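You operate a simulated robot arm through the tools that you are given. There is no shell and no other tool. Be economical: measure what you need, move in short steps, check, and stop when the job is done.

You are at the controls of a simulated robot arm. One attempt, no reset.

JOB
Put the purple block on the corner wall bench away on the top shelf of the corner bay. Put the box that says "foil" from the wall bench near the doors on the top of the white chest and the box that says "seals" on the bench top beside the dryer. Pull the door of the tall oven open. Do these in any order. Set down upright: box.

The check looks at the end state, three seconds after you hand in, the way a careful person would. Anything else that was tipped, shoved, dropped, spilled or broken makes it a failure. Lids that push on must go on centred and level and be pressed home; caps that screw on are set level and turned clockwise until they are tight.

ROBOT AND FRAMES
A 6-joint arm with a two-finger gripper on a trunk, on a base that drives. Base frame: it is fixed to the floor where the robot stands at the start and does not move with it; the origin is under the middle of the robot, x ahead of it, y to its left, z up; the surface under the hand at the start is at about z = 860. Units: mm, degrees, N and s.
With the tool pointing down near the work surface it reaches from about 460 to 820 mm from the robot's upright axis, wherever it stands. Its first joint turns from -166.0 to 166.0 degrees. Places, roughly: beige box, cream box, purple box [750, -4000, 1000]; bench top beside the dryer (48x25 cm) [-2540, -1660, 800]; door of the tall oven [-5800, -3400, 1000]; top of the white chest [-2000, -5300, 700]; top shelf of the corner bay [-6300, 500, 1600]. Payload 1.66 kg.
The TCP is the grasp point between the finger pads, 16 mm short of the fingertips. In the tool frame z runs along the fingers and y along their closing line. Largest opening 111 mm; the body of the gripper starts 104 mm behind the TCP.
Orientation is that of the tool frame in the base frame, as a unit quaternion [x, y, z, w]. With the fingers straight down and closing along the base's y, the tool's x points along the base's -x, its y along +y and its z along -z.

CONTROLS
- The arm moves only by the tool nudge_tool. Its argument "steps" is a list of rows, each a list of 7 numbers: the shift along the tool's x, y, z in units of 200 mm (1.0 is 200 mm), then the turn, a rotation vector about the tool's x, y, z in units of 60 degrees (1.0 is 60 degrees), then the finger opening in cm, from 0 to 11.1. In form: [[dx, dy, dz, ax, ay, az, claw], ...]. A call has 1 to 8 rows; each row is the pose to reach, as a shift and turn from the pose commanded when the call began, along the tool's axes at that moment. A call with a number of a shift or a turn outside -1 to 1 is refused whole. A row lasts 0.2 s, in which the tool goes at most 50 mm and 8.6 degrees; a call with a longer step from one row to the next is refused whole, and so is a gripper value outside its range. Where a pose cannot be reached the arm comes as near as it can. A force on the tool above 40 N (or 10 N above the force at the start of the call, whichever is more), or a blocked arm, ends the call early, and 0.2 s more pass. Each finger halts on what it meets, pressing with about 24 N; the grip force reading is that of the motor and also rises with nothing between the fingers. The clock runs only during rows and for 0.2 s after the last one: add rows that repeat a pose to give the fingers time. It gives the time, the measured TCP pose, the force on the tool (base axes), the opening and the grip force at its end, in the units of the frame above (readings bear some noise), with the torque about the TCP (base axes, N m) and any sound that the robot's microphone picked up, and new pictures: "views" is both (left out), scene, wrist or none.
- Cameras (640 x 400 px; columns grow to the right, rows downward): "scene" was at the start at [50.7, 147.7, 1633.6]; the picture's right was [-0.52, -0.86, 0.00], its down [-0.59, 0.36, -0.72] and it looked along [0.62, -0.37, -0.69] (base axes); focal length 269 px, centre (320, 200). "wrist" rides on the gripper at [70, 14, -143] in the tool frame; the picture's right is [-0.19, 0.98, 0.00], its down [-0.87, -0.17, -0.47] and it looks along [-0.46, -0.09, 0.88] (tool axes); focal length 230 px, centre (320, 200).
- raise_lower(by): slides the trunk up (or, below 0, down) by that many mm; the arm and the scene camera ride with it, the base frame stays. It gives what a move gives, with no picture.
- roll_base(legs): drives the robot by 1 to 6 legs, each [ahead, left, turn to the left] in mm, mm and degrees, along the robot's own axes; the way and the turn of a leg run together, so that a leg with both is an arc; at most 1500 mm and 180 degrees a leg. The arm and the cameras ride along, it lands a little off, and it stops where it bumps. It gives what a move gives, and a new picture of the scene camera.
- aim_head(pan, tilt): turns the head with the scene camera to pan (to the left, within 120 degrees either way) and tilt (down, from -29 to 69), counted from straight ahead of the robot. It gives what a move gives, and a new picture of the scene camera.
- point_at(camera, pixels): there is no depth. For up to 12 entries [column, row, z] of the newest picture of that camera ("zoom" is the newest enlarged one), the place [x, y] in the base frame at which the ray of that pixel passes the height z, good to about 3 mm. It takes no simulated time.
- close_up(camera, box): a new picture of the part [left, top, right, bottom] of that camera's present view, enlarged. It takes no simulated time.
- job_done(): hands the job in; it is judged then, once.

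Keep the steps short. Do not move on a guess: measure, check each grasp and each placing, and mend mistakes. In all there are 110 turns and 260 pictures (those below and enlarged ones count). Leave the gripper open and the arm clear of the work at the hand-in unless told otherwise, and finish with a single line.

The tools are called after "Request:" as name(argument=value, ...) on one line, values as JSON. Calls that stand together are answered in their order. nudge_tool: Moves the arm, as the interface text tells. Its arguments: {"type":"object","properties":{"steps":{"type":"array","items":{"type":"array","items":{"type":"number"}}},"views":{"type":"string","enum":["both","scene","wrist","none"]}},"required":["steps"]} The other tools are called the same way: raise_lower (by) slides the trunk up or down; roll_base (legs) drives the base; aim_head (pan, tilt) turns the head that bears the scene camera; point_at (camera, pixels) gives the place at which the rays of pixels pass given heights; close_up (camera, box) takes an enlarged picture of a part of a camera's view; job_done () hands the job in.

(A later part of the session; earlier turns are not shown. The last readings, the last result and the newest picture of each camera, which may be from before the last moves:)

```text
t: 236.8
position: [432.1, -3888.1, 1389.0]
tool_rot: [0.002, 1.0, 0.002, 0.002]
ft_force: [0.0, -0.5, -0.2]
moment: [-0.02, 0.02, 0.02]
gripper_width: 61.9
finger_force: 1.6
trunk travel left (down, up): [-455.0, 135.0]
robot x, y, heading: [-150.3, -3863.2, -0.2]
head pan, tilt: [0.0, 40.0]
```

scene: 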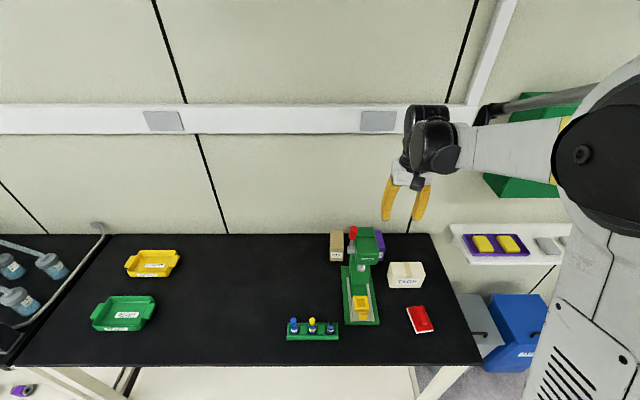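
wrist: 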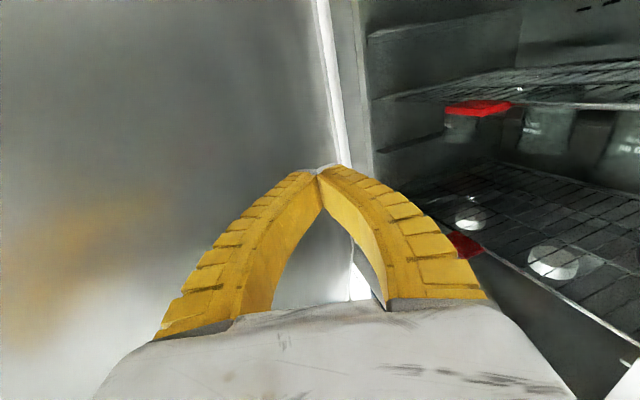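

Request:
close_up(camera="scene", box=[300, 210, 440, 350])

Request:
close_up(camera="wrist", box=[0, 0, 640, 400])

Request:
point_at(camera="scene", pixels=[[480, 362, 860], [480, 362, 900], [331, 260, 860], [343, 260, 860], [331, 260, 900], [343, 260, 900], [389, 287, 860], [421, 287, 860], [389, 287, 900], [376, 256, 900], [385, 258, 860], [428, 234, 860]])

```text
2.86 times, centred on (370, 280) of scene
```

zoom: 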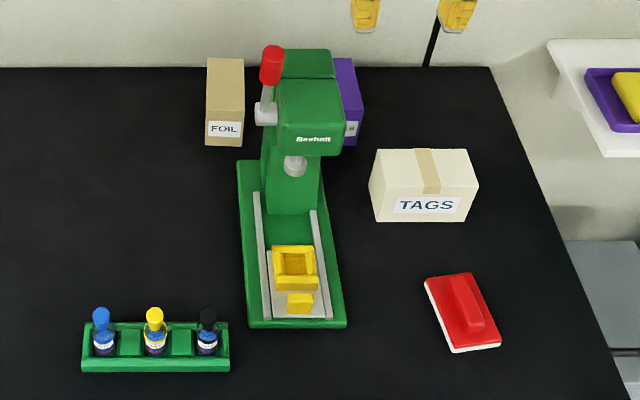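

```text
1.00 times, centred on (320, 200) of wrist (not enlarged: the box is as wide or as high as the picture)
```

zoom: 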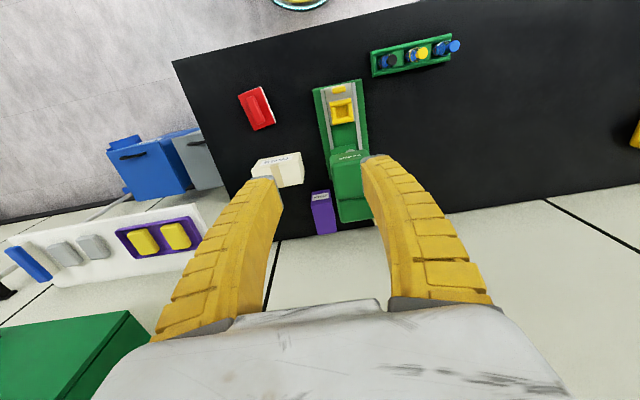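

```text
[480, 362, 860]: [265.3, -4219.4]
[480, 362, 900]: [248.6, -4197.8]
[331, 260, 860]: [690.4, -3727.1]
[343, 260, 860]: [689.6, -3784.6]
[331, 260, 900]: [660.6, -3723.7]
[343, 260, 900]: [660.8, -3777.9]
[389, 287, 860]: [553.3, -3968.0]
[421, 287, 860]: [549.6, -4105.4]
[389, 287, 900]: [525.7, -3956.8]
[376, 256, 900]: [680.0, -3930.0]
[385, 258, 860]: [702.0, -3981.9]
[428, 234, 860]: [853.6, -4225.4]
```

Request:
close_up(camera="scene", box=[325, 222, 393, 265])

Request:
close_up(camera="wrist", box=[240, 60, 400, 260])

```text
9.30 times, centred on (359, 244) of scene
```

zoom: 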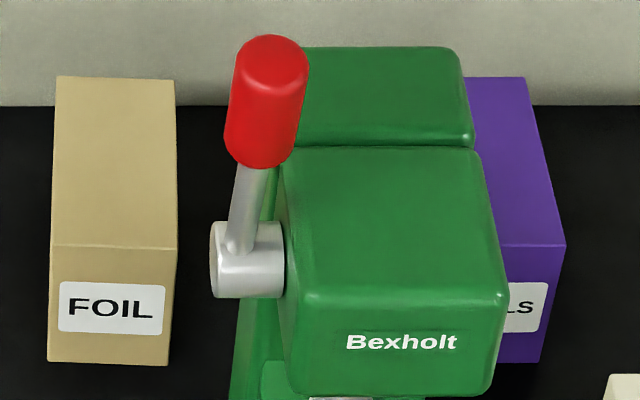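

```text
2.00 times, centred on (320, 160) of wrist
```

zoom: 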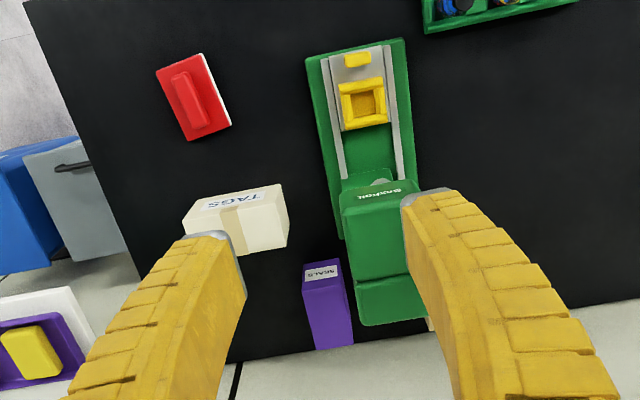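

Request:
point_at(camera="scene", pixels=[[329.75, 261.4, 857], [342.7, 261.7, 857], [330, 248.8, 940], [330, 248.8, 960], [343.6, 249.3, 940], [330.7, 230.7, 940], [343.4, 230.9, 940], [343.4, 230.9, 960], [350.7, 255, 1150]])

```text
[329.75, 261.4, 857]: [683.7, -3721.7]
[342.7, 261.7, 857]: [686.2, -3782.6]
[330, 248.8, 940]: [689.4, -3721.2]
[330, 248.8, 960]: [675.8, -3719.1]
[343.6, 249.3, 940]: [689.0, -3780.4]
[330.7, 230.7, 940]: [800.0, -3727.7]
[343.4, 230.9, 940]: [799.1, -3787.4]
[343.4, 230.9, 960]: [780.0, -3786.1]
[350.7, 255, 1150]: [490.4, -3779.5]
```

Request:
point_at(camera="scene", pixels=[[353.4, 229, 1180], [349, 240, 1140], [348, 247, 1090], [348, 254, 1070], [357.4, 227.5, 1115], [374, 227.5, 1115], [376, 238.5, 1110], [354.5, 239, 1110], [382.7, 261.4, 857], [385.5, 248.8, 943], [381.3, 230.8, 943], [356, 264, 1070]])

Request:
point_at(camera="zoom", pixels=[[303, 263, 943], [340, 260, 943], [353, 348, 943], [317, 351, 943], [430, 318, 1115], [358, 325, 1110]])

```text
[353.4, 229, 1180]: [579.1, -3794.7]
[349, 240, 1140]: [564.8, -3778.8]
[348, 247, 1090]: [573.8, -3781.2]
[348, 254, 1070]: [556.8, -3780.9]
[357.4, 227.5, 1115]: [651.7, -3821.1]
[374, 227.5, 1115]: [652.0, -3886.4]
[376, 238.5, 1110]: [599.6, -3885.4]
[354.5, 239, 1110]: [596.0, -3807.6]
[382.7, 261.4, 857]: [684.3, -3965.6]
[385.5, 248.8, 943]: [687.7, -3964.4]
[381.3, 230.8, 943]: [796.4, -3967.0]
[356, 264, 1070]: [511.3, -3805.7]
```

```text
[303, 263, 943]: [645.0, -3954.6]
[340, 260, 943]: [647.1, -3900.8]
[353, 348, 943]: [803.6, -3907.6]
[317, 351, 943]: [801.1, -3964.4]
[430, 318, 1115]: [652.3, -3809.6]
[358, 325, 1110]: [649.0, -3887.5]
```

FOIL: centre [741,−3753], 60 wide, top z≈945. SEALS: centre [742,−3937]. The press (top 1115, lever to about 1190) ends at x=652. To keep the forearm off the lever, I approach FOIL from the left, with the robot at about (0,−3570).

Request:
roll_base(legs=[[145, 292, 0.2]])

Request:
nudge_tool(steps=[[-0.12, -0.16, 0.0, 0, 0, 0, 9], [-0.24, -0.32, 0.0, 0, 0, 0, 9], [-0.36, -0.48, 0.1, 0, 0, 0, 9], [-0.48, -0.64, 0.25, 0, 0, 0, 9], [-0.6, -0.78, 0.4, 0, 0, 0, 9], [-0.7, -0.78, 0.6, 0, 0, 0, 9]], views="both")

```text
t: 238.9
position: [574.8, -3590.6, 1389.2]
tool_rot: [-0.001, 1.0, 0.0, 0.001]
ft_force: [-0.2, 0.0, 0.5]
moment: [-0.01, -0.02, 0.02]
gripper_width: 62.2
finger_force: 1.6
trunk travel left (down, up): [-455.0, 135.0]
robot x, y, heading: [-0.4, -3569.0, 0.3]
head pan, tilt: [0.0, 40.0]
```

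scene: 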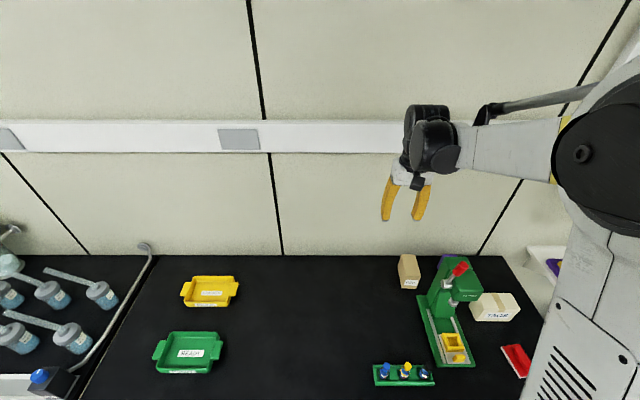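

```text
t: 240.3
position: [716.8, -3748.2, 1269.7]
tool_rot: [-0.001, 1.0, 0.001, 0.001]
ft_force: [0.9, 1.1, -0.7]
moment: [-0.04, 0.03, -0.01]
gripper_width: 91.2
finger_force: 0.8
trunk travel left (down, up): [-455.0, 135.0]
robot x, y, heading: [-2.4, -3572.4, -0.0]
head pan, tilt: [0.0, 40.0]
```

scene: 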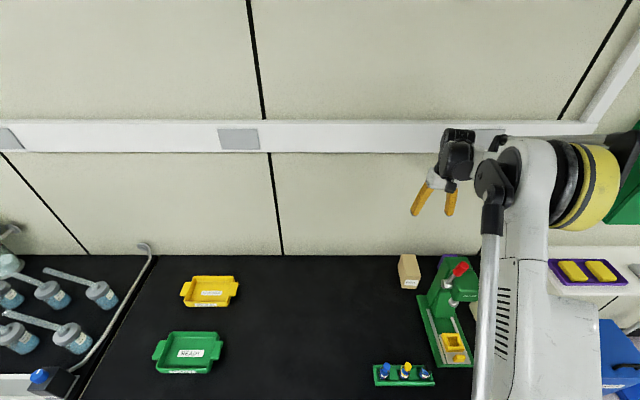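
wrist: 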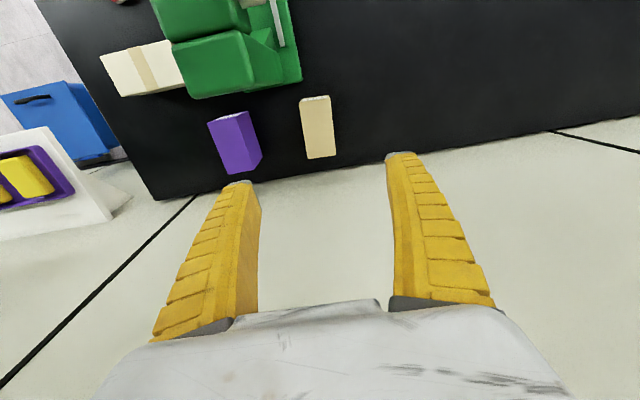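

Request:
point_at(camera="wrist", pixels=[[300, 99, 945], [330, 97, 945], [335, 156, 945], [306, 159, 945], [301, 97, 857]])

Request:
close_up(camera="wrist", box=[190, 70, 350, 190])

```text
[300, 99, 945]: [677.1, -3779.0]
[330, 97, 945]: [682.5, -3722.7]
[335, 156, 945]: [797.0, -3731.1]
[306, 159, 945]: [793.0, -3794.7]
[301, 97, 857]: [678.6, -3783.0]
```

```text
3.33 times, centred on (270, 130) of wrist
```

zoom: 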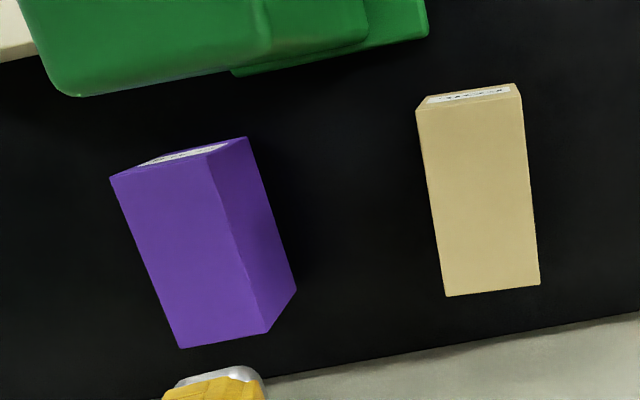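

Request:
point_at(camera="zoom", pixels=[[417, 110, 945], [522, 97, 945], [540, 286, 945], [445, 296, 945], [112, 178, 945], [212, 157, 945], [267, 333, 945], [180, 348, 945]])

```text
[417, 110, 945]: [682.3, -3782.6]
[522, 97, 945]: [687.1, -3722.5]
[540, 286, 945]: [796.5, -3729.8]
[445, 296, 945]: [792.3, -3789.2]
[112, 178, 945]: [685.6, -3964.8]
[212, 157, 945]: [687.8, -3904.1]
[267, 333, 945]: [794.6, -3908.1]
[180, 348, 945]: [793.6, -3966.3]
```

FOIL is yawed about −3.6°, centre [739,−3756]. I align and go down in two stages.

Request:
nudge_tool(steps=[[-0.05, -0.02, 0.12, 0, 0, 0.03, 9], [-0.1, -0.04, 0.3, 0, 0, 0.06, 9], [-0.1, -0.04, 0.5, 0, 0, 0.06, 9], [-0.1, -0.04, 0.7, 0, 0, 0.06, 9], [-0.1, -0.04, 0.9, 0, 0, 0.06, 9], [-0.1, -0.04, 1.0, 0, 0, 0.06, 9]], views="both")

```text
t: 241.7
position: [735.7, -3756.5, 1068.0]
tool_rot: [0.031, 1.0, 0.002, 0.001]
ft_force: [1.0, 0.2, -0.4]
moment: [-0.03, 0.01, -0.04]
gripper_width: 91.1
finger_force: 0.7
trunk travel left (down, up): [-455.0, 135.0]
robot x, y, heading: [-7.9, -3567.9, 0.0]
head pan, tilt: [0.0, 40.0]
```

scene: 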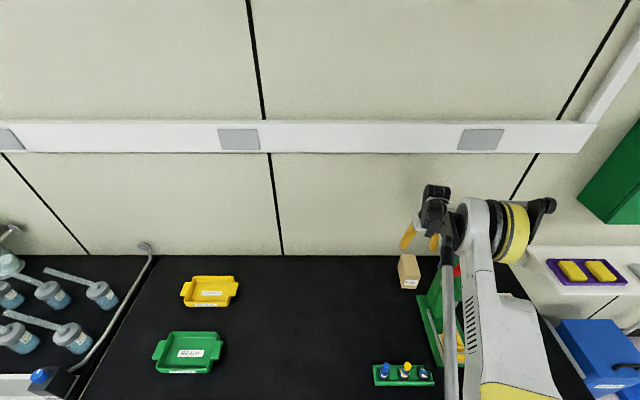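
wrist: 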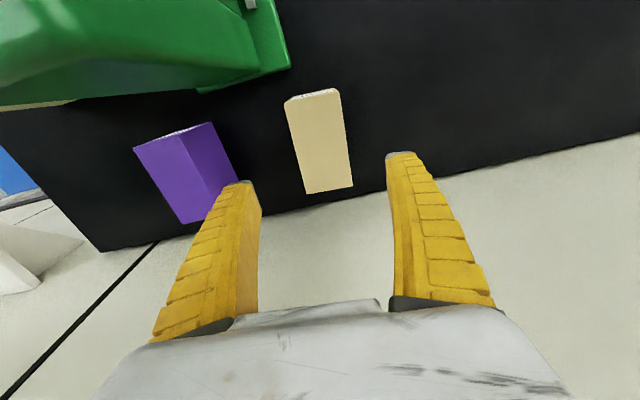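

Aligned. Down to z≈905, then close.

Request:
nudge_tool(steps=[[0, 0, 0.2, 0, 0, 0, 9], [0, 0, 0.4, 0, 0, 0, 9], [0, 0, 0.6, 0, 0, 0, 9], [-0.01, 0, 0.75, 0, 0, 0, 9], [-0.01, 0, 0.815, 0, 0, 0, 9], [-0.01, 0, 0.815, 0, 0, 0, 9]], views="both")

```text
t: 243.1
position: [690.0, -3742.6, 978.9]
tool_rot: [0.031, 1.0, 0.002, 0.001]
ft_force: [-0.1, -0.3, -0.1]
moment: [0.0, -0.02, 0.01]
gripper_width: 91.0
finger_force: 0.5
out of reach, approached as far as the arm can: row 2, 3, 4, 5, 6
trunk travel left (down, up): [-455.0, 135.0]
robot x, y, heading: [-5.7, -3570.7, 0.1]
head pan, tilt: [0.0, 40.0]
```

scene: 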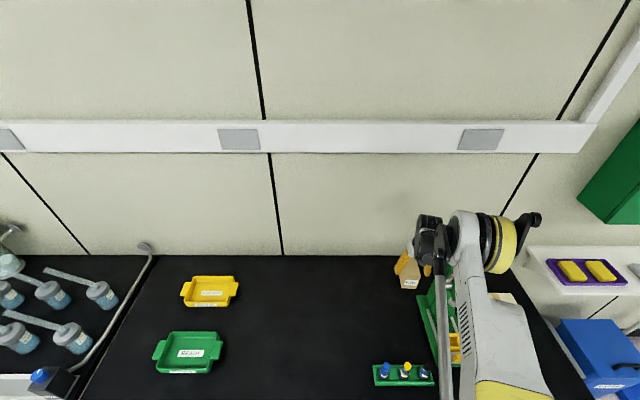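
wrist: 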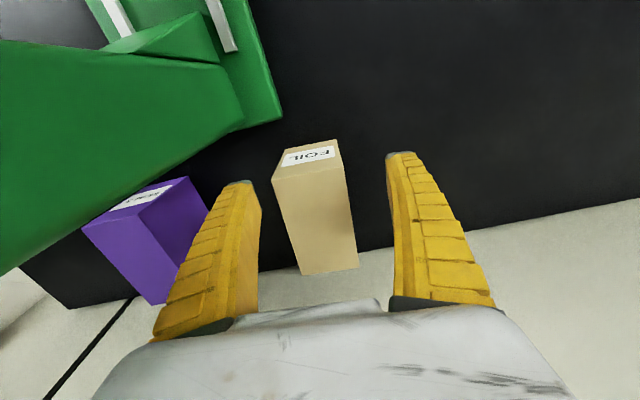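

The trunk is too high for that depth. I go back up, then lower with the trunk.

Request:
nudge_tool(steps=[[0, 0, -0.2, 0, 0, 0, 9], [-0.05, -0.02, -0.4, 0, 0, 0, 9], [-0.15, -0.04, -0.45, 0, 0, 0, 9], [-0.23, -0.06, -0.45, 0, 0, 0, 9], [-0.23, -0.06, -0.45, 0, 0, 0, 9]], views="none")

Request:
raise_lower(by=-80)

```text
t: 244.3
position: [736.1, -3757.2, 1068.7]
tool_rot: [0.03, 1.0, 0.002, 0.001]
ft_force: [-0.1, -0.2, -0.5]
moment: [0.0, -0.01, -0.03]
gripper_width: 90.8
finger_force: 0.4
trunk travel left (down, up): [-455.0, 135.0]
robot x, y, heading: [-7.0, -3571.2, -0.0]
head pan, tilt: [0.0, 40.0]
```

```text
t: 245.5
position: [736.0, -3756.1, 988.3]
tool_rot: [0.03, 1.0, 0.001, 0.002]
ft_force: [0.9, 0.2, 0.1]
moment: [-0.02, 0.03, 0.01]
gripper_width: 91.1
finger_force: 1.2
trunk travel left (down, up): [-375.0, 215.0]
robot x, y, heading: [-7.2, -3570.3, 0.1]
head pan, tilt: [0.0, 40.0]
```

Request:
aim_head(pan=-20, tilt=45)

Request:
close_up(camera="wrist", box=[0, 0, 640, 400])

```text
t: 246.3
position: [736.0, -3757.8, 988.1]
tool_rot: [0.031, 1.0, 0.001, 0.0]
ft_force: [-0.7, -0.3, 0.8]
moment: [-0.02, 0.0, 0.0]
gripper_width: 91.2
finger_force: 0.6
trunk travel left (down, up): [-375.0, 215.0]
robot x, y, heading: [-7.0, -3574.5, 0.2]
head pan, tilt: [-20.0, 45.0]
```

scene: 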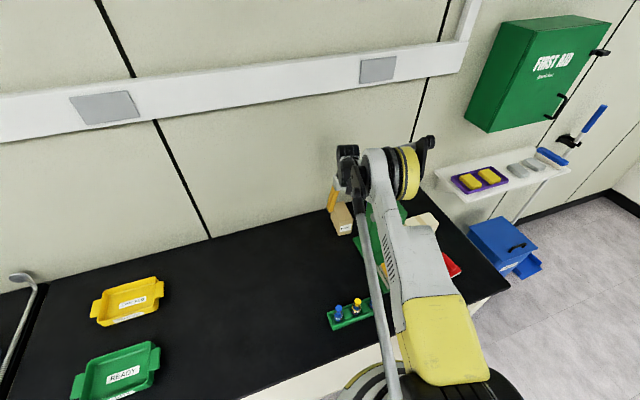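

```text
1.00 times, centred on (320, 200) of wrist (not enlarged: the box is as wide or as high as the picture)
```

zoom: 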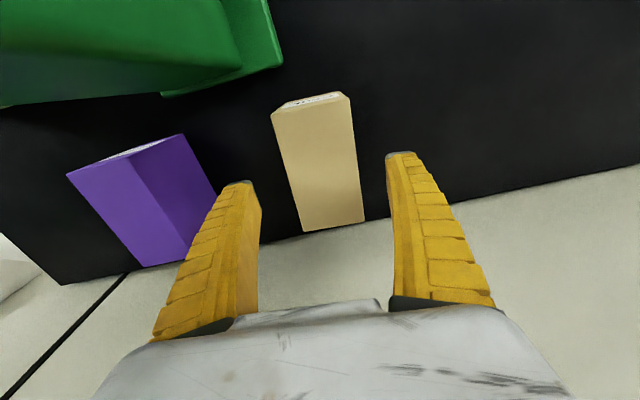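

My estimate puts the forearm only about 60 mm above the press lever, too tight for further lowering. I raise again and shift the robot 140 mm further left, so the arm comes in more diagonally, away from the lever.

Request:
raise_lower(by=80)

Request:
roll_base(legs=[[25, 140, 0]])

Request:
nudge_tool(steps=[[0.04, -0.18, 0, 0, 0, 0, 9], [0.08, -0.36, 0, 0, 0, 0, 9], [0.11, -0.54, 0, 0, 0, 0, 9], [0.13, -0.7, 0, 0, 0, 0, 9], [0.13, -0.7, 0, 0, 0, 0, 9]], views="scene")

```text
t: 247.5
position: [735.6, -3756.4, 1067.2]
tool_rot: [0.031, 1.0, 0.001, 0.002]
ft_force: [0.0, 0.1, -1.2]
moment: [-0.02, 0.03, 0.01]
gripper_width: 91.1
finger_force: 0.2
trunk travel left (down, up): [-455.0, 135.0]
robot x, y, heading: [-8.9, -3569.1, 0.1]
head pan, tilt: [-20.0, 45.0]
```

```text
t: 248.8
position: [760.9, -3614.0, 1068.7]
tool_rot: [0.03, 1.0, 0.001, 0.0]
ft_force: [0.1, 0.2, -0.2]
moment: [-0.06, 0.02, -0.01]
gripper_width: 91.2
finger_force: 1.1
trunk travel left (down, up): [-455.0, 135.0]
robot x, y, heading: [17.7, -3429.8, 0.0]
head pan, tilt: [-20.0, 45.0]
```

scene: 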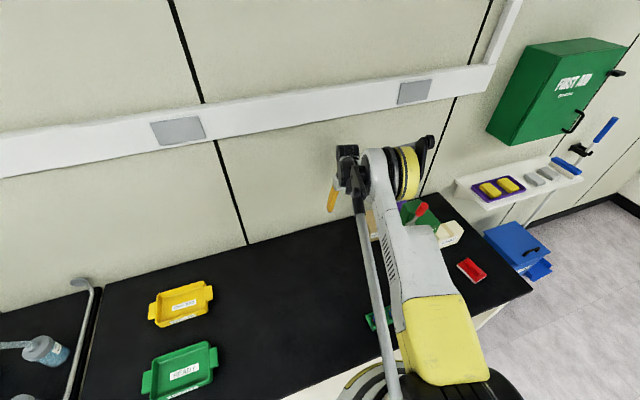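

```text
t: 250.1
position: [726.1, -3751.8, 1067.9]
tool_rot: [0.031, 1.0, 0.001, 0.001]
ft_force: [-0.5, 0.3, -1.1]
moment: [-0.01, 0.0, -0.02]
gripper_width: 90.7
finger_force: 0.2
trunk travel left (down, up): [-455.0, 135.0]
robot x, y, heading: [15.7, -3428.0, -0.1]
head pan, tilt: [-20.0, 45.0]
```

scene: 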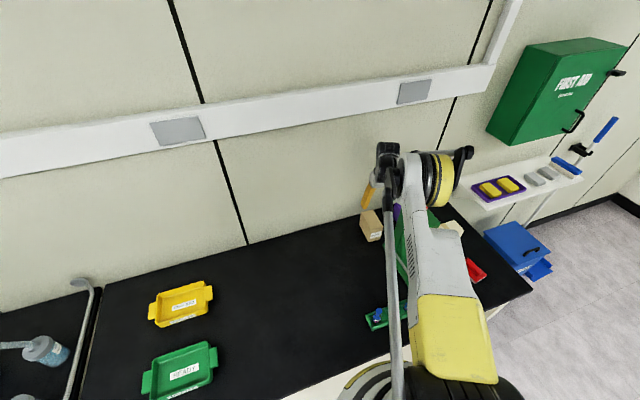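

From the arm's stretch limits I work out the elbow height; in this diagonal pose the forearm clears the lever sideways by about 100 mm. I centre over the box and step down, part arm and part trunk.

Request:
nudge_tool(steps=[[-0.05, -0.02, 0.05, 0, 0, 0, 9], [-0.05, -0.02, 0.12, 0, 0, 0, 9], [-0.05, -0.02, 0.12, 0, 0, 0, 9]], views="none")

Request:
raise_lower(by=-60)

Request:
aim_head(pan=-30, tilt=40)

Request:
close_up(camera="wrist", box=[0, 0, 640, 400])

```text
t: 250.8
position: [729.7, -3753.8, 1048.6]
tool_rot: [0.031, 1.0, 0.0, 0.002]
ft_force: [-0.3, 0.7, -0.4]
moment: [-0.02, 0.03, 0.0]
gripper_width: 91.0
finger_force: 0.7
out of reach, approached as far as the arm can: row 2, 3
trunk travel left (down, up): [-455.0, 135.0]
robot x, y, heading: [18.7, -3432.1, 0.3]
head pan, tilt: [-20.0, 45.0]
```

```text
t: 251.8
position: [729.5, -3754.0, 989.4]
tool_rot: [0.03, 1.0, 0.001, 0.002]
ft_force: [-0.3, 0.5, 0.2]
moment: [0.02, 0.0, 0.0]
gripper_width: 91.0
finger_force: 0.4
trunk travel left (down, up): [-395.0, 195.0]
robot x, y, heading: [21.5, -3429.1, 0.4]
head pan, tilt: [-20.0, 45.0]
```

```text
t: 252.6
position: [730.0, -3752.8, 989.5]
tool_rot: [0.031, 1.0, 0.001, 0.002]
ft_force: [-0.1, -0.1, -0.5]
moment: [-0.02, 0.01, 0.01]
gripper_width: 90.8
finger_force: 0.9
trunk travel left (down, up): [-395.0, 195.0]
robot x, y, heading: [17.2, -3427.5, 0.1]
head pan, tilt: [-30.0, 40.0]
```

scene: 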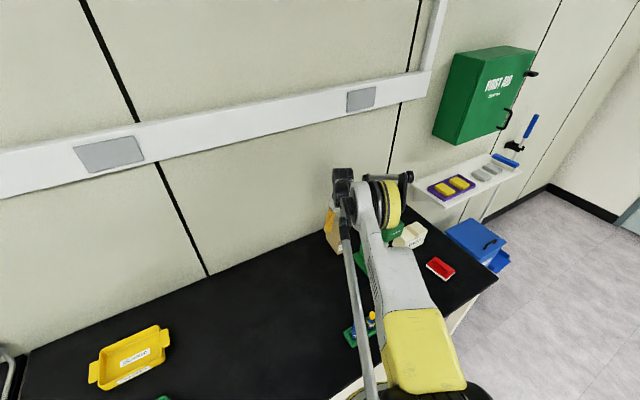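

```text
1.00 times, centred on (320, 200) of wrist (not enlarged: the box is as wide or as high as the picture)
```

zoom: 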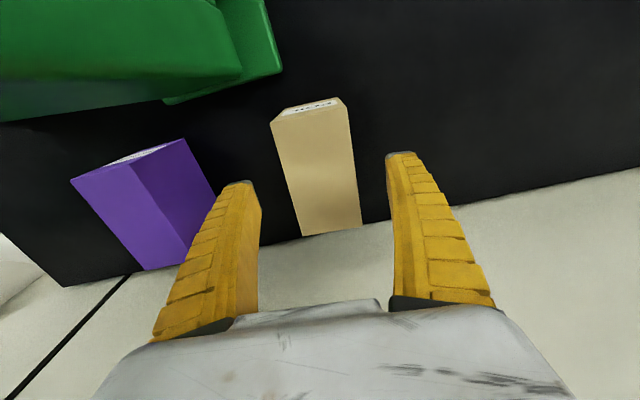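

The box lies between the fingers. I lower the trunk 30, then 25 mm, to about 934.

Request:
raise_lower(by=-30)

Request:
raise_lower(by=-27)

Request:
aim_head(pan=-25, tilt=42)

Request:
close_up(camera="wrist", box=[0, 0, 640, 400])

```text
t: 253.3
position: [729.6, -3754.4, 959.4]
tool_rot: [0.031, 1.0, 0.0, 0.002]
ft_force: [-0.7, 0.8, 0.2]
moment: [0.03, 0.0, 0.0]
gripper_width: 91.0
finger_force: 0.7
trunk travel left (down, up): [-365.0, 225.0]
robot x, y, heading: [17.8, -3426.7, -0.1]
head pan, tilt: [-30.0, 40.0]
```

```text
t: 254.1
position: [729.0, -3753.0, 933.0]
tool_rot: [0.03, 1.0, 0.0, 0.001]
ft_force: [-0.3, -0.3, -0.5]
moment: [-0.02, -0.03, -0.01]
gripper_width: 90.9
finger_force: 0.5
trunk travel left (down, up): [-338.0, 252.0]
robot x, y, heading: [17.9, -3426.0, 0.0]
head pan, tilt: [-30.0, 40.0]
```

```text
t: 254.7
position: [730.1, -3753.7, 933.1]
tool_rot: [0.031, 1.0, 0.001, 0.001]
ft_force: [0.5, 0.4, -0.2]
moment: [0.01, -0.03, 0.01]
gripper_width: 90.9
finger_force: 0.5
trunk travel left (down, up): [-338.0, 252.0]
robot x, y, heading: [18.6, -3432.6, 0.3]
head pan, tilt: [-25.0, 42.0]
```

scene: 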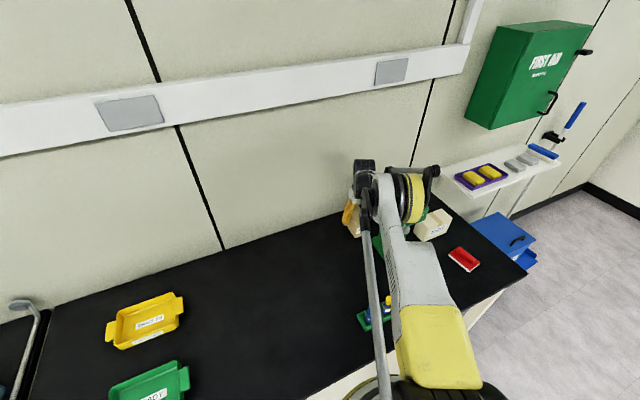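

```text
1.00 times, centred on (320, 200) of wrist (not enlarged: the box is as wide or as high as the picture)
```

zoom: 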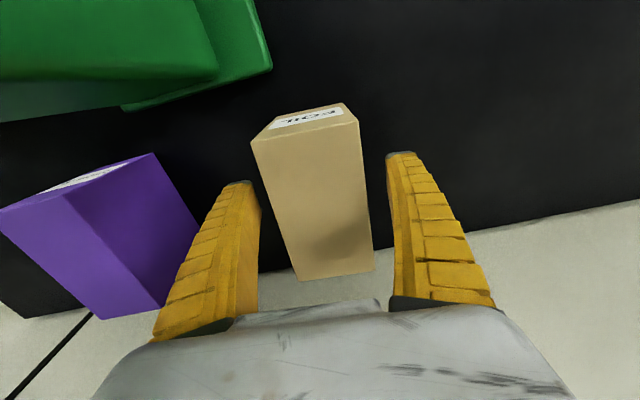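

Request:
raise_lower(by=-8)

Request:
nudge_tool(steps=[[0, 0, 0, 0, 0, 0, 7.5], [0, 0, 0, 0, 0, 0, 6], [0, 0, 0, 0, 0, 0, 5], [0, 0, 0, 0, 0, 0, 5]], views="wrist")

```text
t: 255.3
position: [729.7, -3752.6, 923.8]
tool_rot: [0.031, 1.0, 0.0, 0.001]
ft_force: [-1.3, -0.3, -0.4]
moment: [-0.02, -0.02, 0.0]
gripper_width: 91.0
finger_force: 0.9
trunk travel left (down, up): [-330.0, 260.0]
robot x, y, heading: [17.2, -3427.5, 0.2]
head pan, tilt: [-25.0, 42.0]
```

```text
t: 256.3
position: [729.6, -3754.9, 923.3]
tool_rot: [0.031, 1.0, 0.001, 0.001]
ft_force: [1.0, -1.4, 5.6]
moment: [0.05, 0.06, 0.04]
gripper_width: 57.6
finger_force: 24.5
trunk travel left (down, up): [-330.0, 260.0]
robot x, y, heading: [18.5, -3425.9, 0.1]
head pan, tilt: [-25.0, 42.0]
```

wrist: 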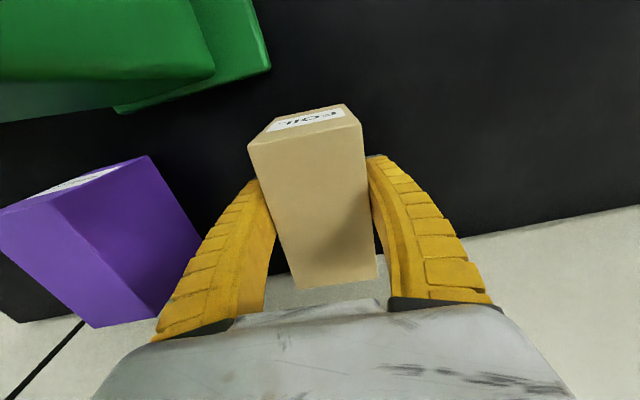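

Gripped at 57.6 mm, 24 N. I lift with the trunk, straight up.

Request:
raise_lower(by=40)

Request:
raise_lower(by=200)

Request:
close_up(camera="wrist", box=[0, 0, 640, 400])

```text
t: 257.1
position: [729.7, -3754.1, 964.5]
tool_rot: [0.03, 1.0, 0.0, 0.002]
ft_force: [0.0, 0.6, -2.2]
moment: [0.04, 0.05, -0.01]
gripper_width: 57.7
finger_force: 24.1
trunk travel left (down, up): [-370.0, 220.0]
robot x, y, heading: [17.8, -3429.4, 0.1]
head pan, tilt: [-25.0, 42.0]
```

```text
t: 259.3
position: [730.2, -3754.2, 1163.1]
tool_rot: [0.03, 1.0, 0.0, 0.002]
ft_force: [0.1, -0.5, -2.3]
moment: [-0.01, 0.0, -0.03]
gripper_width: 57.6
finger_force: 23.9
trunk travel left (down, up): [-570.0, 20.0]
robot x, y, heading: [16.5, -3425.9, -0.1]
head pan, tilt: [-25.0, 42.0]
```

```text
1.00 times, centred on (320, 200) of wrist (not enlarged: the box is as wide or as high as the picture)
```

zoom: 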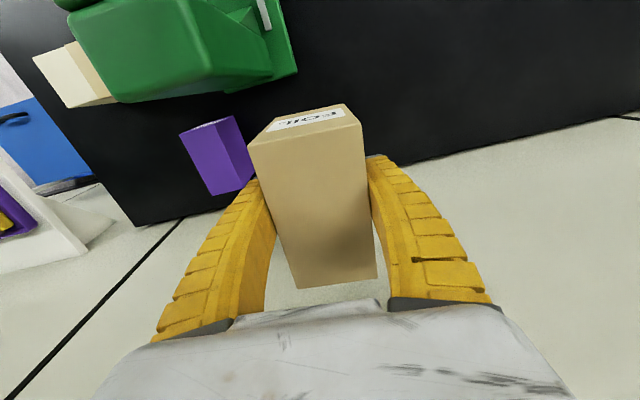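

FOIL is held (about 2.3 N weight). The lever is close on the right, so I strafe left 160 first, then back away, then tuck the arm.

Request:
roll_base(legs=[[0, 160, 0], [-800, 0, 0]])

Request:
nudge_tool(steps=[[0.05, 0.18, 0, 0, 0, -0.02, 5], [0.1, 0.36, 0, 0, 0, -0.04, 5], [0.2, 0.54, 0, 0, 0, -0.06, 5], [0.3, 0.72, 0, 0, 0, -0.06, 5], [0.42, 0.88, 0, 0, 0, -0.06, 5], [0.55, 1.0, 0, 0, 0, -0.06, 5]], views="wrist")

```text
t: 264.6
position: [-71.7, -3595.3, 1165.1]
tool_rot: [0.03, 1.0, 0.001, 0.002]
ft_force: [-0.8, 0.3, -1.7]
moment: [0.0, 0.02, 0.0]
gripper_width: 57.6
finger_force: 23.8
trunk travel left (down, up): [-570.0, 20.0]
robot x, y, heading: [-787.1, -3274.0, 0.3]
head pan, tilt: [-25.0, 42.0]
```

scene: 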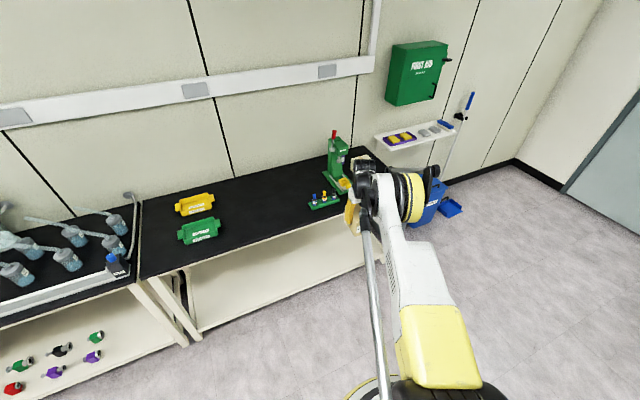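

```text
t: 266.0
position: [-168.8, -3388.9, 1165.5]
tool_rot: [-0.002, 1.0, 0.001, 0.002]
ft_force: [0.5, -0.3, -2.7]
moment: [-0.06, -0.01, 0.03]
gripper_width: 57.5
finger_force: 23.9
trunk travel left (down, up): [-570.0, 20.0]
robot x, y, heading: [-782.2, -3275.2, 0.4]
head pan, tilt: [-25.0, 42.0]
```

wrist: 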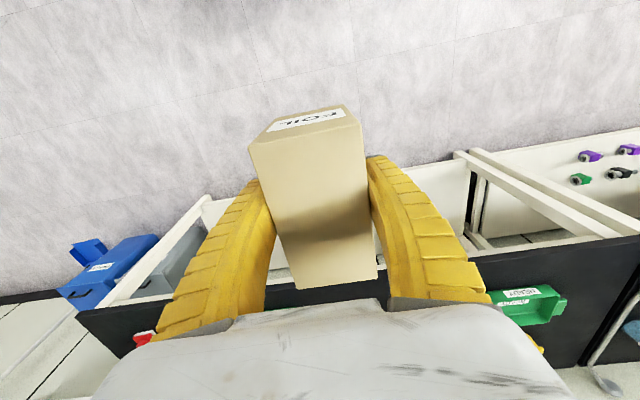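

I turn to face −y, drive to the white chest at about (−1950,−4400), and look at its top.

Request:
roll_base(legs=[[0, 0, -90.4], [1100, 0, 0], [0, -1150, 0]])

Request:
aim_head(pan=0, tilt=45)

```text
t: 280.9
position: [-2087.5, -4936.6, 1165.2]
tool_rot: [0.713, 0.701, -0.001, 0.002]
ft_force: [-0.3, 0.2, -2.9]
moment: [-0.02, -0.02, 0.01]
gripper_width: 57.3
finger_force: 24.0
trunk travel left (down, up): [-570.0, 20.0]
robot x, y, heading: [-1956.5, -4328.2, -90.9]
head pan, tilt: [-25.0, 42.0]
```

scene: 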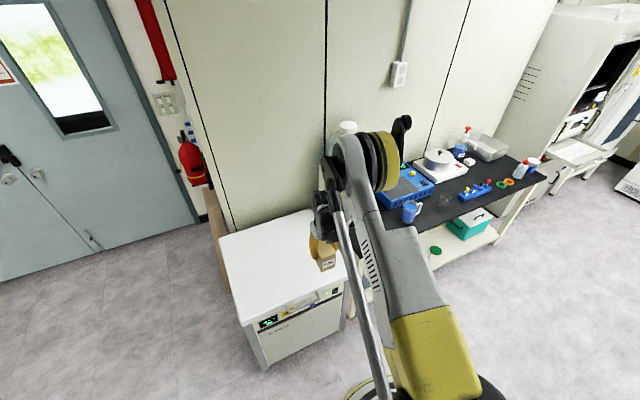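

```text
t: 281.8
position: [-2087.0, -4938.3, 1164.6]
tool_rot: [0.713, 0.701, -0.001, 0.001]
ft_force: [0.3, -0.9, -2.9]
moment: [0.01, 0.01, 0.0]
gripper_width: 57.8
finger_force: 23.8
trunk travel left (down, up): [-570.0, 20.0]
robot x, y, heading: [-1954.6, -4327.9, -90.9]
head pan, tilt: [0.0, 45.0]
```

scene: 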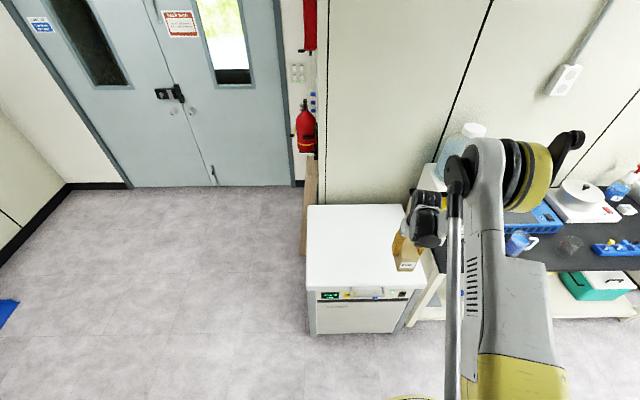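

Request:
point_at(camera="scene", pixels=[[307, 290, 700], [309, 206, 700], [424, 287, 700], [313, 335, 0], [404, 332, 0], [307, 290, 750], [309, 206, 750], [307, 290, 650]])

Request:
close_up(camera="scene", box=[290, 190, 450, 350])

```text
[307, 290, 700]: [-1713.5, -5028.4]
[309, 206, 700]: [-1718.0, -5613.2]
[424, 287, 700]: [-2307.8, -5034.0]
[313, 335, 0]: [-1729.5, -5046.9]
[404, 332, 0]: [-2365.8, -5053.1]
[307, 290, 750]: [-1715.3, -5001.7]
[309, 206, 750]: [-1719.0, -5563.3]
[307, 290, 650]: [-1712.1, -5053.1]
```

```text
2.50 times, centred on (370, 270) of scene
```

zoom: 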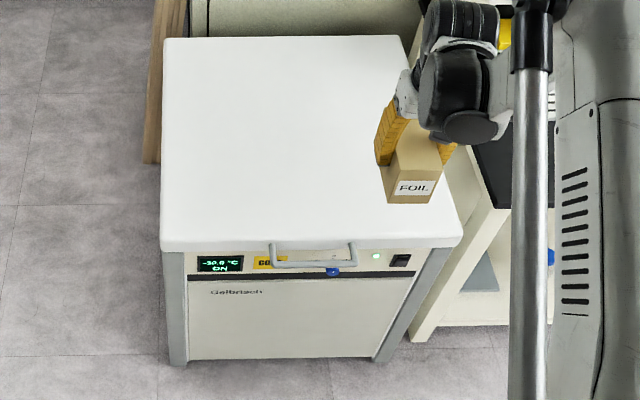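

The chest top is bare: x −2308…−1713, y −5035…−5600, z≈700. I drive ahead 260 mm so the box is over it, then lower with the trunk alone.

Request:
roll_base(legs=[[260, 0, 0.9]])

Request:
raise_lower(by=-340)

Request:
aim_head(pan=0, tilt=50)

```text
t: 283.6
position: [-2077.4, -5195.5, 1164.5]
tool_rot: [0.707, 0.707, 0.0, 0.002]
ft_force: [0.0, -0.2, -2.4]
moment: [0.02, -0.02, -0.01]
gripper_width: 57.6
finger_force: 24.3
trunk travel left (down, up): [-570.0, 20.0]
robot x, y, heading: [-1959.7, -4579.0, -89.9]
head pan, tilt: [0.0, 45.0]
```

scene: 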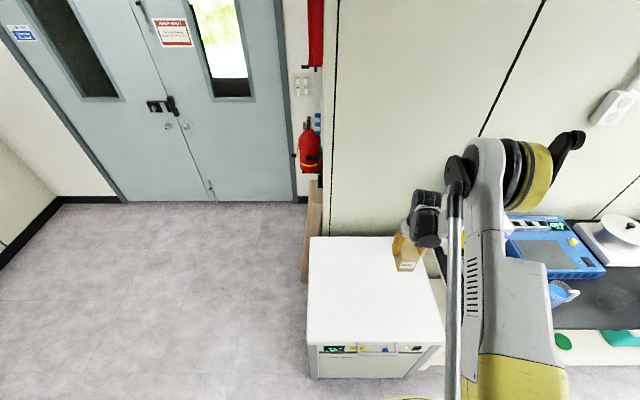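

```text
t: 286.9
position: [-2077.8, -5195.6, 824.5]
tool_rot: [0.708, 0.707, -0.001, 0.002]
ft_force: [0.3, 0.2, -2.4]
moment: [0.0, 0.0, 0.02]
gripper_width: 57.5
finger_force: 23.5
trunk travel left (down, up): [-230.0, 360.0]
robot x, y, heading: [-1957.1, -4577.3, -90.0]
head pan, tilt: [0.0, 45.0]
```

```text
t: 287.6
position: [-2077.9, -5194.4, 825.1]
tool_rot: [0.707, 0.708, 0.0, 0.002]
ft_force: [0.8, -0.1, -2.2]
moment: [0.01, -0.01, -0.01]
gripper_width: 57.6
finger_force: 24.3
trunk travel left (down, up): [-230.0, 360.0]
robot x, y, heading: [-1959.7, -4580.2, -89.9]
head pan, tilt: [0.0, 50.0]
```

scene: 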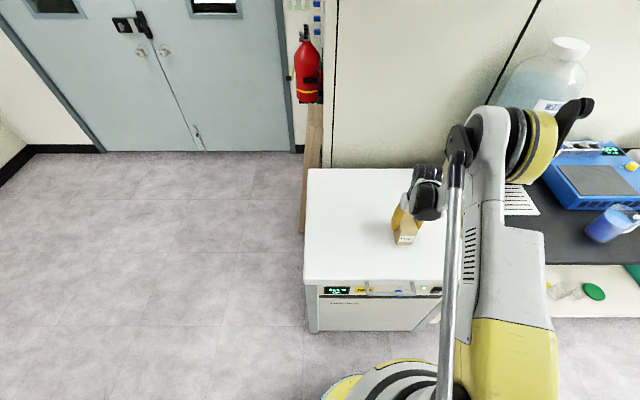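

The box bottom is at about 758. I lower on, watching the force.

Request:
raise_lower(by=-40)

Request:
raise_lower(by=-8)

Request:
raise_lower(by=-5)

Request:
close_up(camera="wrist", box=[0, 0, 640, 400])

```text
t: 288.4
position: [-2078.0, -5195.0, 785.7]
tool_rot: [0.707, 0.707, -0.001, 0.002]
ft_force: [0.8, -0.6, -2.4]
moment: [0.02, -0.01, 0.03]
gripper_width: 57.8
finger_force: 23.8
trunk travel left (down, up): [-190.0, 400.0]
robot x, y, heading: [-1954.7, -4579.2, -90.1]
head pan, tilt: [0.0, 50.0]
```

```text
t: 289.0
position: [-2078.3, -5195.5, 777.9]
tool_rot: [0.707, 0.707, 0.0, 0.002]
ft_force: [-0.3, -0.9, 18.6]
moment: [0.12, 0.01, -0.02]
gripper_width: 59.4
finger_force: 23.5
trunk travel left (down, up): [-182.0, 408.0]
robot x, y, heading: [-1957.5, -4580.6, -90.1]
head pan, tilt: [0.0, 50.0]
```

```text
t: 289.5
position: [-2078.5, -5194.9, 773.3]
tool_rot: [0.707, 0.707, -0.001, 0.003]
ft_force: [-0.5, 1.5, 19.1]
moment: [0.02, 0.02, -0.04]
gripper_width: 59.8
finger_force: 24.3
trunk travel left (down, up): [-177.0, 413.0]
robot x, y, heading: [-1957.6, -4582.0, -89.9]
head pan, tilt: [0.0, 50.0]
```

```text
1.00 times, centred on (320, 200) of wrist (not enlarged: the box is as wide or as high as the picture)
```

zoom: 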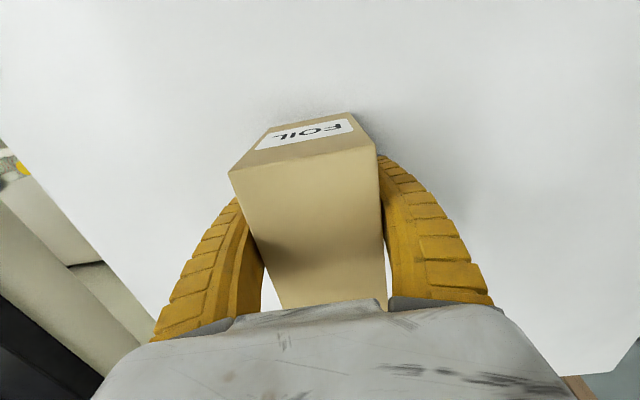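

The box is standing on the chest (19 N). I open and rise.

Request:
nudge_tool(steps=[[0, 0, 0, 0, 0, 0, 6.5], [0, 0, 0, 0, 0, 0, 8], [0, 0, 0, 0, 0, 0, 8.5], [0, 0, 0, 0, 0, 0, 8.5]], views="wrist")

Request:
raise_lower(by=200)

Request:
close_up(camera="wrist", box=[0, 0, 640, 400])

```text
t: 290.5
position: [-2079.0, -5195.1, 772.1]
tool_rot: [0.707, 0.707, -0.001, 0.001]
ft_force: [-0.1, 0.7, 0.0]
moment: [-0.01, -0.01, 0.0]
gripper_width: 85.9
finger_force: 1.4
trunk travel left (down, up): [-177.0, 413.0]
robot x, y, heading: [-1960.1, -4583.5, -90.0]
head pan, tilt: [0.0, 50.0]
```

wrist: 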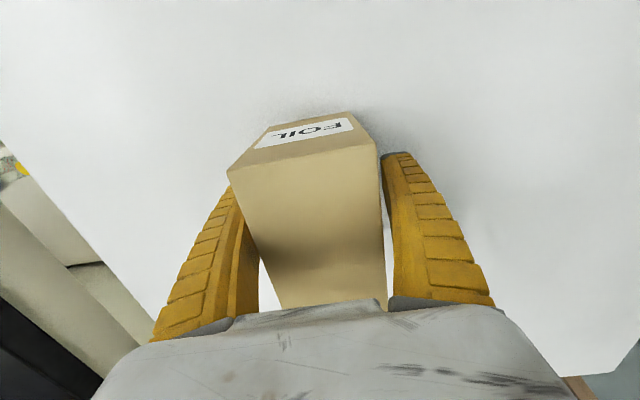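

```text
t: 292.7
position: [-2078.7, -5195.5, 973.0]
tool_rot: [0.707, 0.707, -0.001, 0.002]
ft_force: [0.0, 1.0, 0.7]
moment: [0.01, 0.0, 0.0]
gripper_width: 86.4
finger_force: 0.6
trunk travel left (down, up): [-377.0, 213.0]
robot x, y, heading: [-1959.6, -4580.0, -90.1]
head pan, tilt: [0.0, 50.0]
```

```text
1.00 times, centred on (320, 200) of wrist (not enlarged: the box is as wide or as high as the picture)
```

zoom: 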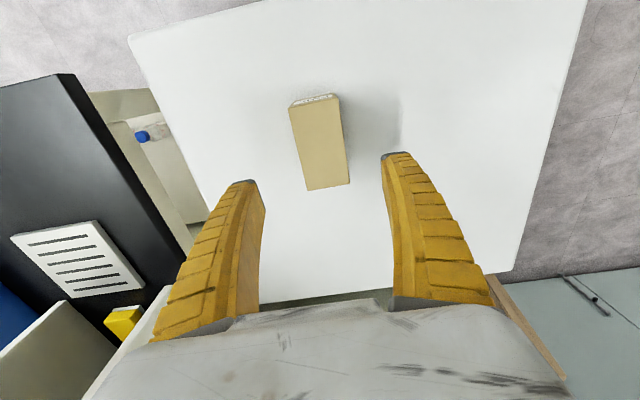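

FOIL stands upright on the chest. Now back for SEALS: I back off, swing the hand left, raise, and drive round to the bench, approaching from the right of the press.

Request:
roll_base(legs=[[-280, 0, 0], [0, 1180, 0], [0, 0, 90]])

Request:
raise_lower(by=190)

Request:
nudge_tool(steps=[[0, 0.22, 0, 0, 0, 0, 9], [0, 0.44, 0, 0, 0, 0, 9], [0, 0.66, 0, 0, 0, 0, 9], [0, 0.88, 0, 0, 0, 0, 9], [0, 1.0, 0, 0, 0, 0, 9]], views="scene")

```text
t: 304.1
position: [-151.3, -4431.4, 972.1]
tool_rot: [-0.001, 1.0, 0.001, 0.001]
ft_force: [0.3, 0.2, -0.3]
moment: [0.04, 0.02, -0.01]
gripper_width: 86.3
finger_force: 0.6
trunk travel left (down, up): [-377.0, 213.0]
robot x, y, heading: [-763.0, -4312.9, 0.2]
head pan, tilt: [0.0, 50.0]
```

scene: 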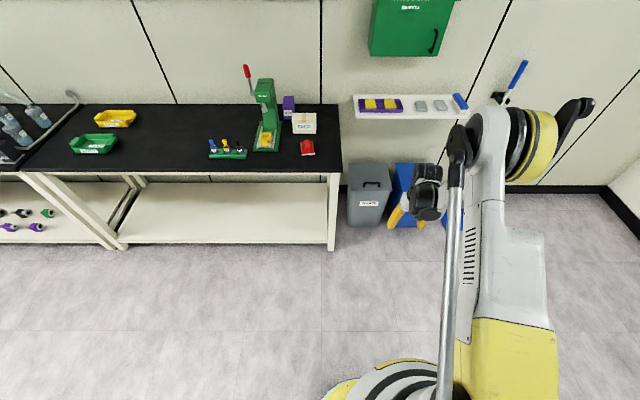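

```text
t: 306.2
position: [-151.6, -4431.2, 1162.0]
tool_rot: [-0.001, 1.0, 0.001, 0.002]
ft_force: [0.7, 0.1, -0.9]
moment: [-0.03, -0.02, 0.0]
gripper_width: 86.1
finger_force: 0.6
trunk travel left (down, up): [-567.0, 23.0]
robot x, y, heading: [-765.3, -4314.4, 0.3]
head pan, tilt: [0.0, 50.0]
```

```text
t: 307.4
position: [-151.9, -4231.9, 1164.0]
tool_rot: [0.0, 1.0, 0.001, 0.002]
ft_force: [0.8, 0.7, 0.4]
moment: [-0.02, 0.03, 0.02]
gripper_width: 90.8
finger_force: 1.6
trunk travel left (down, up): [-567.0, 23.0]
robot x, y, heading: [-765.4, -4311.7, -0.3]
head pan, tilt: [0.0, 50.0]
```

scene: 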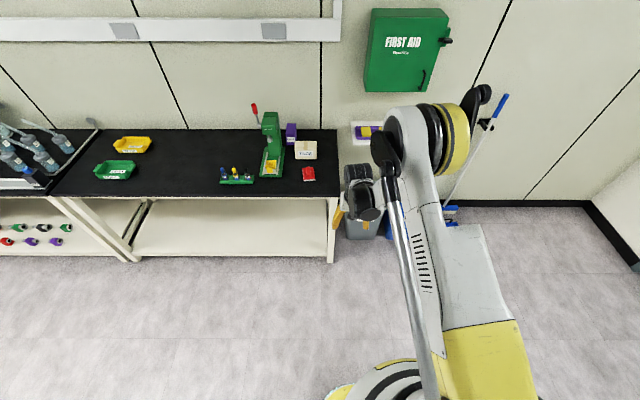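

Request:
roll_base(legs=[[400, 110, 0.3], [365, 0, 0]])

Request:
nudge_tool(steps=[[-0.1, 0.15, 0, 0, 0, 0, 9], [-0.2, 0.3, 0, 0, 0, 0, 9], [-0.3, 0.45, 0, 0, 0, 0, 9], [-0.4, 0.6, 0, 0, 0, 0, 9], [-0.5, 0.75, 0, 0, 0, 0, 9], [-0.6, 0.9, 0, 0, 0, 0, 9]], views="both")

```text
t: 311.9
position: [604.0, -4119.5, 1163.9]
tool_rot: [-0.002, 1.0, 0.001, 0.002]
ft_force: [-0.8, 0.2, -0.2]
moment: [0.03, 0.03, -0.03]
gripper_width: 91.2
finger_force: 0.9
trunk travel left (down, up): [-567.0, 23.0]
robot x, y, heading: [-9.5, -4201.6, 0.3]
head pan, tilt: [0.0, 50.0]
```

scene: 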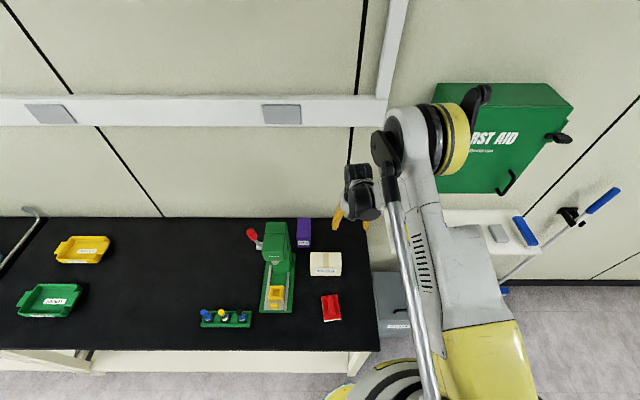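

```text
t: 313.2
position: [724.6, -3938.8, 1164.0]
tool_rot: [-0.002, 1.0, 0.001, 0.002]
ft_force: [0.4, 0.2, 0.2]
moment: [-0.02, 0.03, 0.03]
gripper_width: 91.2
finger_force: 0.5
trunk travel left (down, up): [-567.0, 23.0]
robot x, y, heading: [-11.0, -4201.6, 0.2]
head pan, tilt: [0.0, 50.0]
```

scene: 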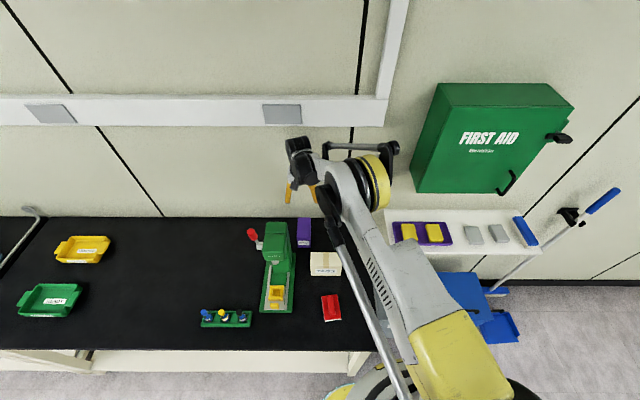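
wrist: 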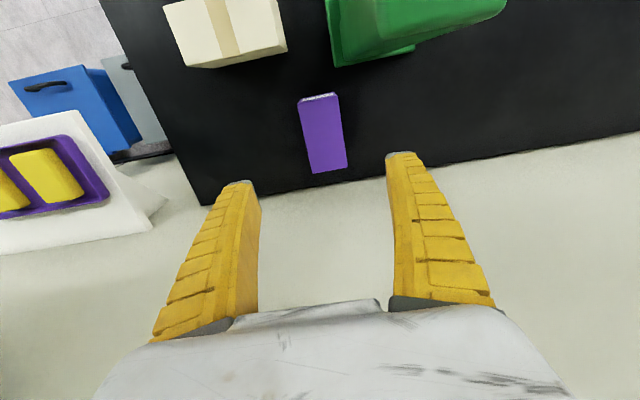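

Request:
close_up(camera="wrist", box=[260, 60, 400, 200])

Request:
point_at(camera="wrist", pixels=[[299, 104, 945], [338, 99, 945], [346, 168, 945], [310, 173, 945], [413, 48, 1115], [288, 48, 950]])

```text
2.86 times, centred on (330, 130) of wrist
```

zoom: 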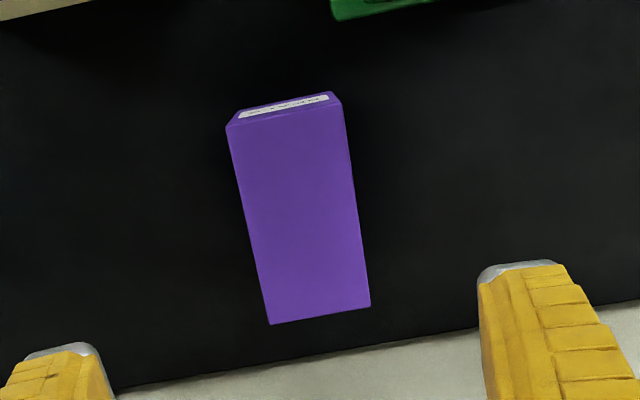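

```text
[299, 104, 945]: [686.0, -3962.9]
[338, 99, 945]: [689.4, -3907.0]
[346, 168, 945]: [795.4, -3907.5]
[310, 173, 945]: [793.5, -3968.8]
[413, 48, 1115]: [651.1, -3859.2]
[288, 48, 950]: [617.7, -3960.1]
```

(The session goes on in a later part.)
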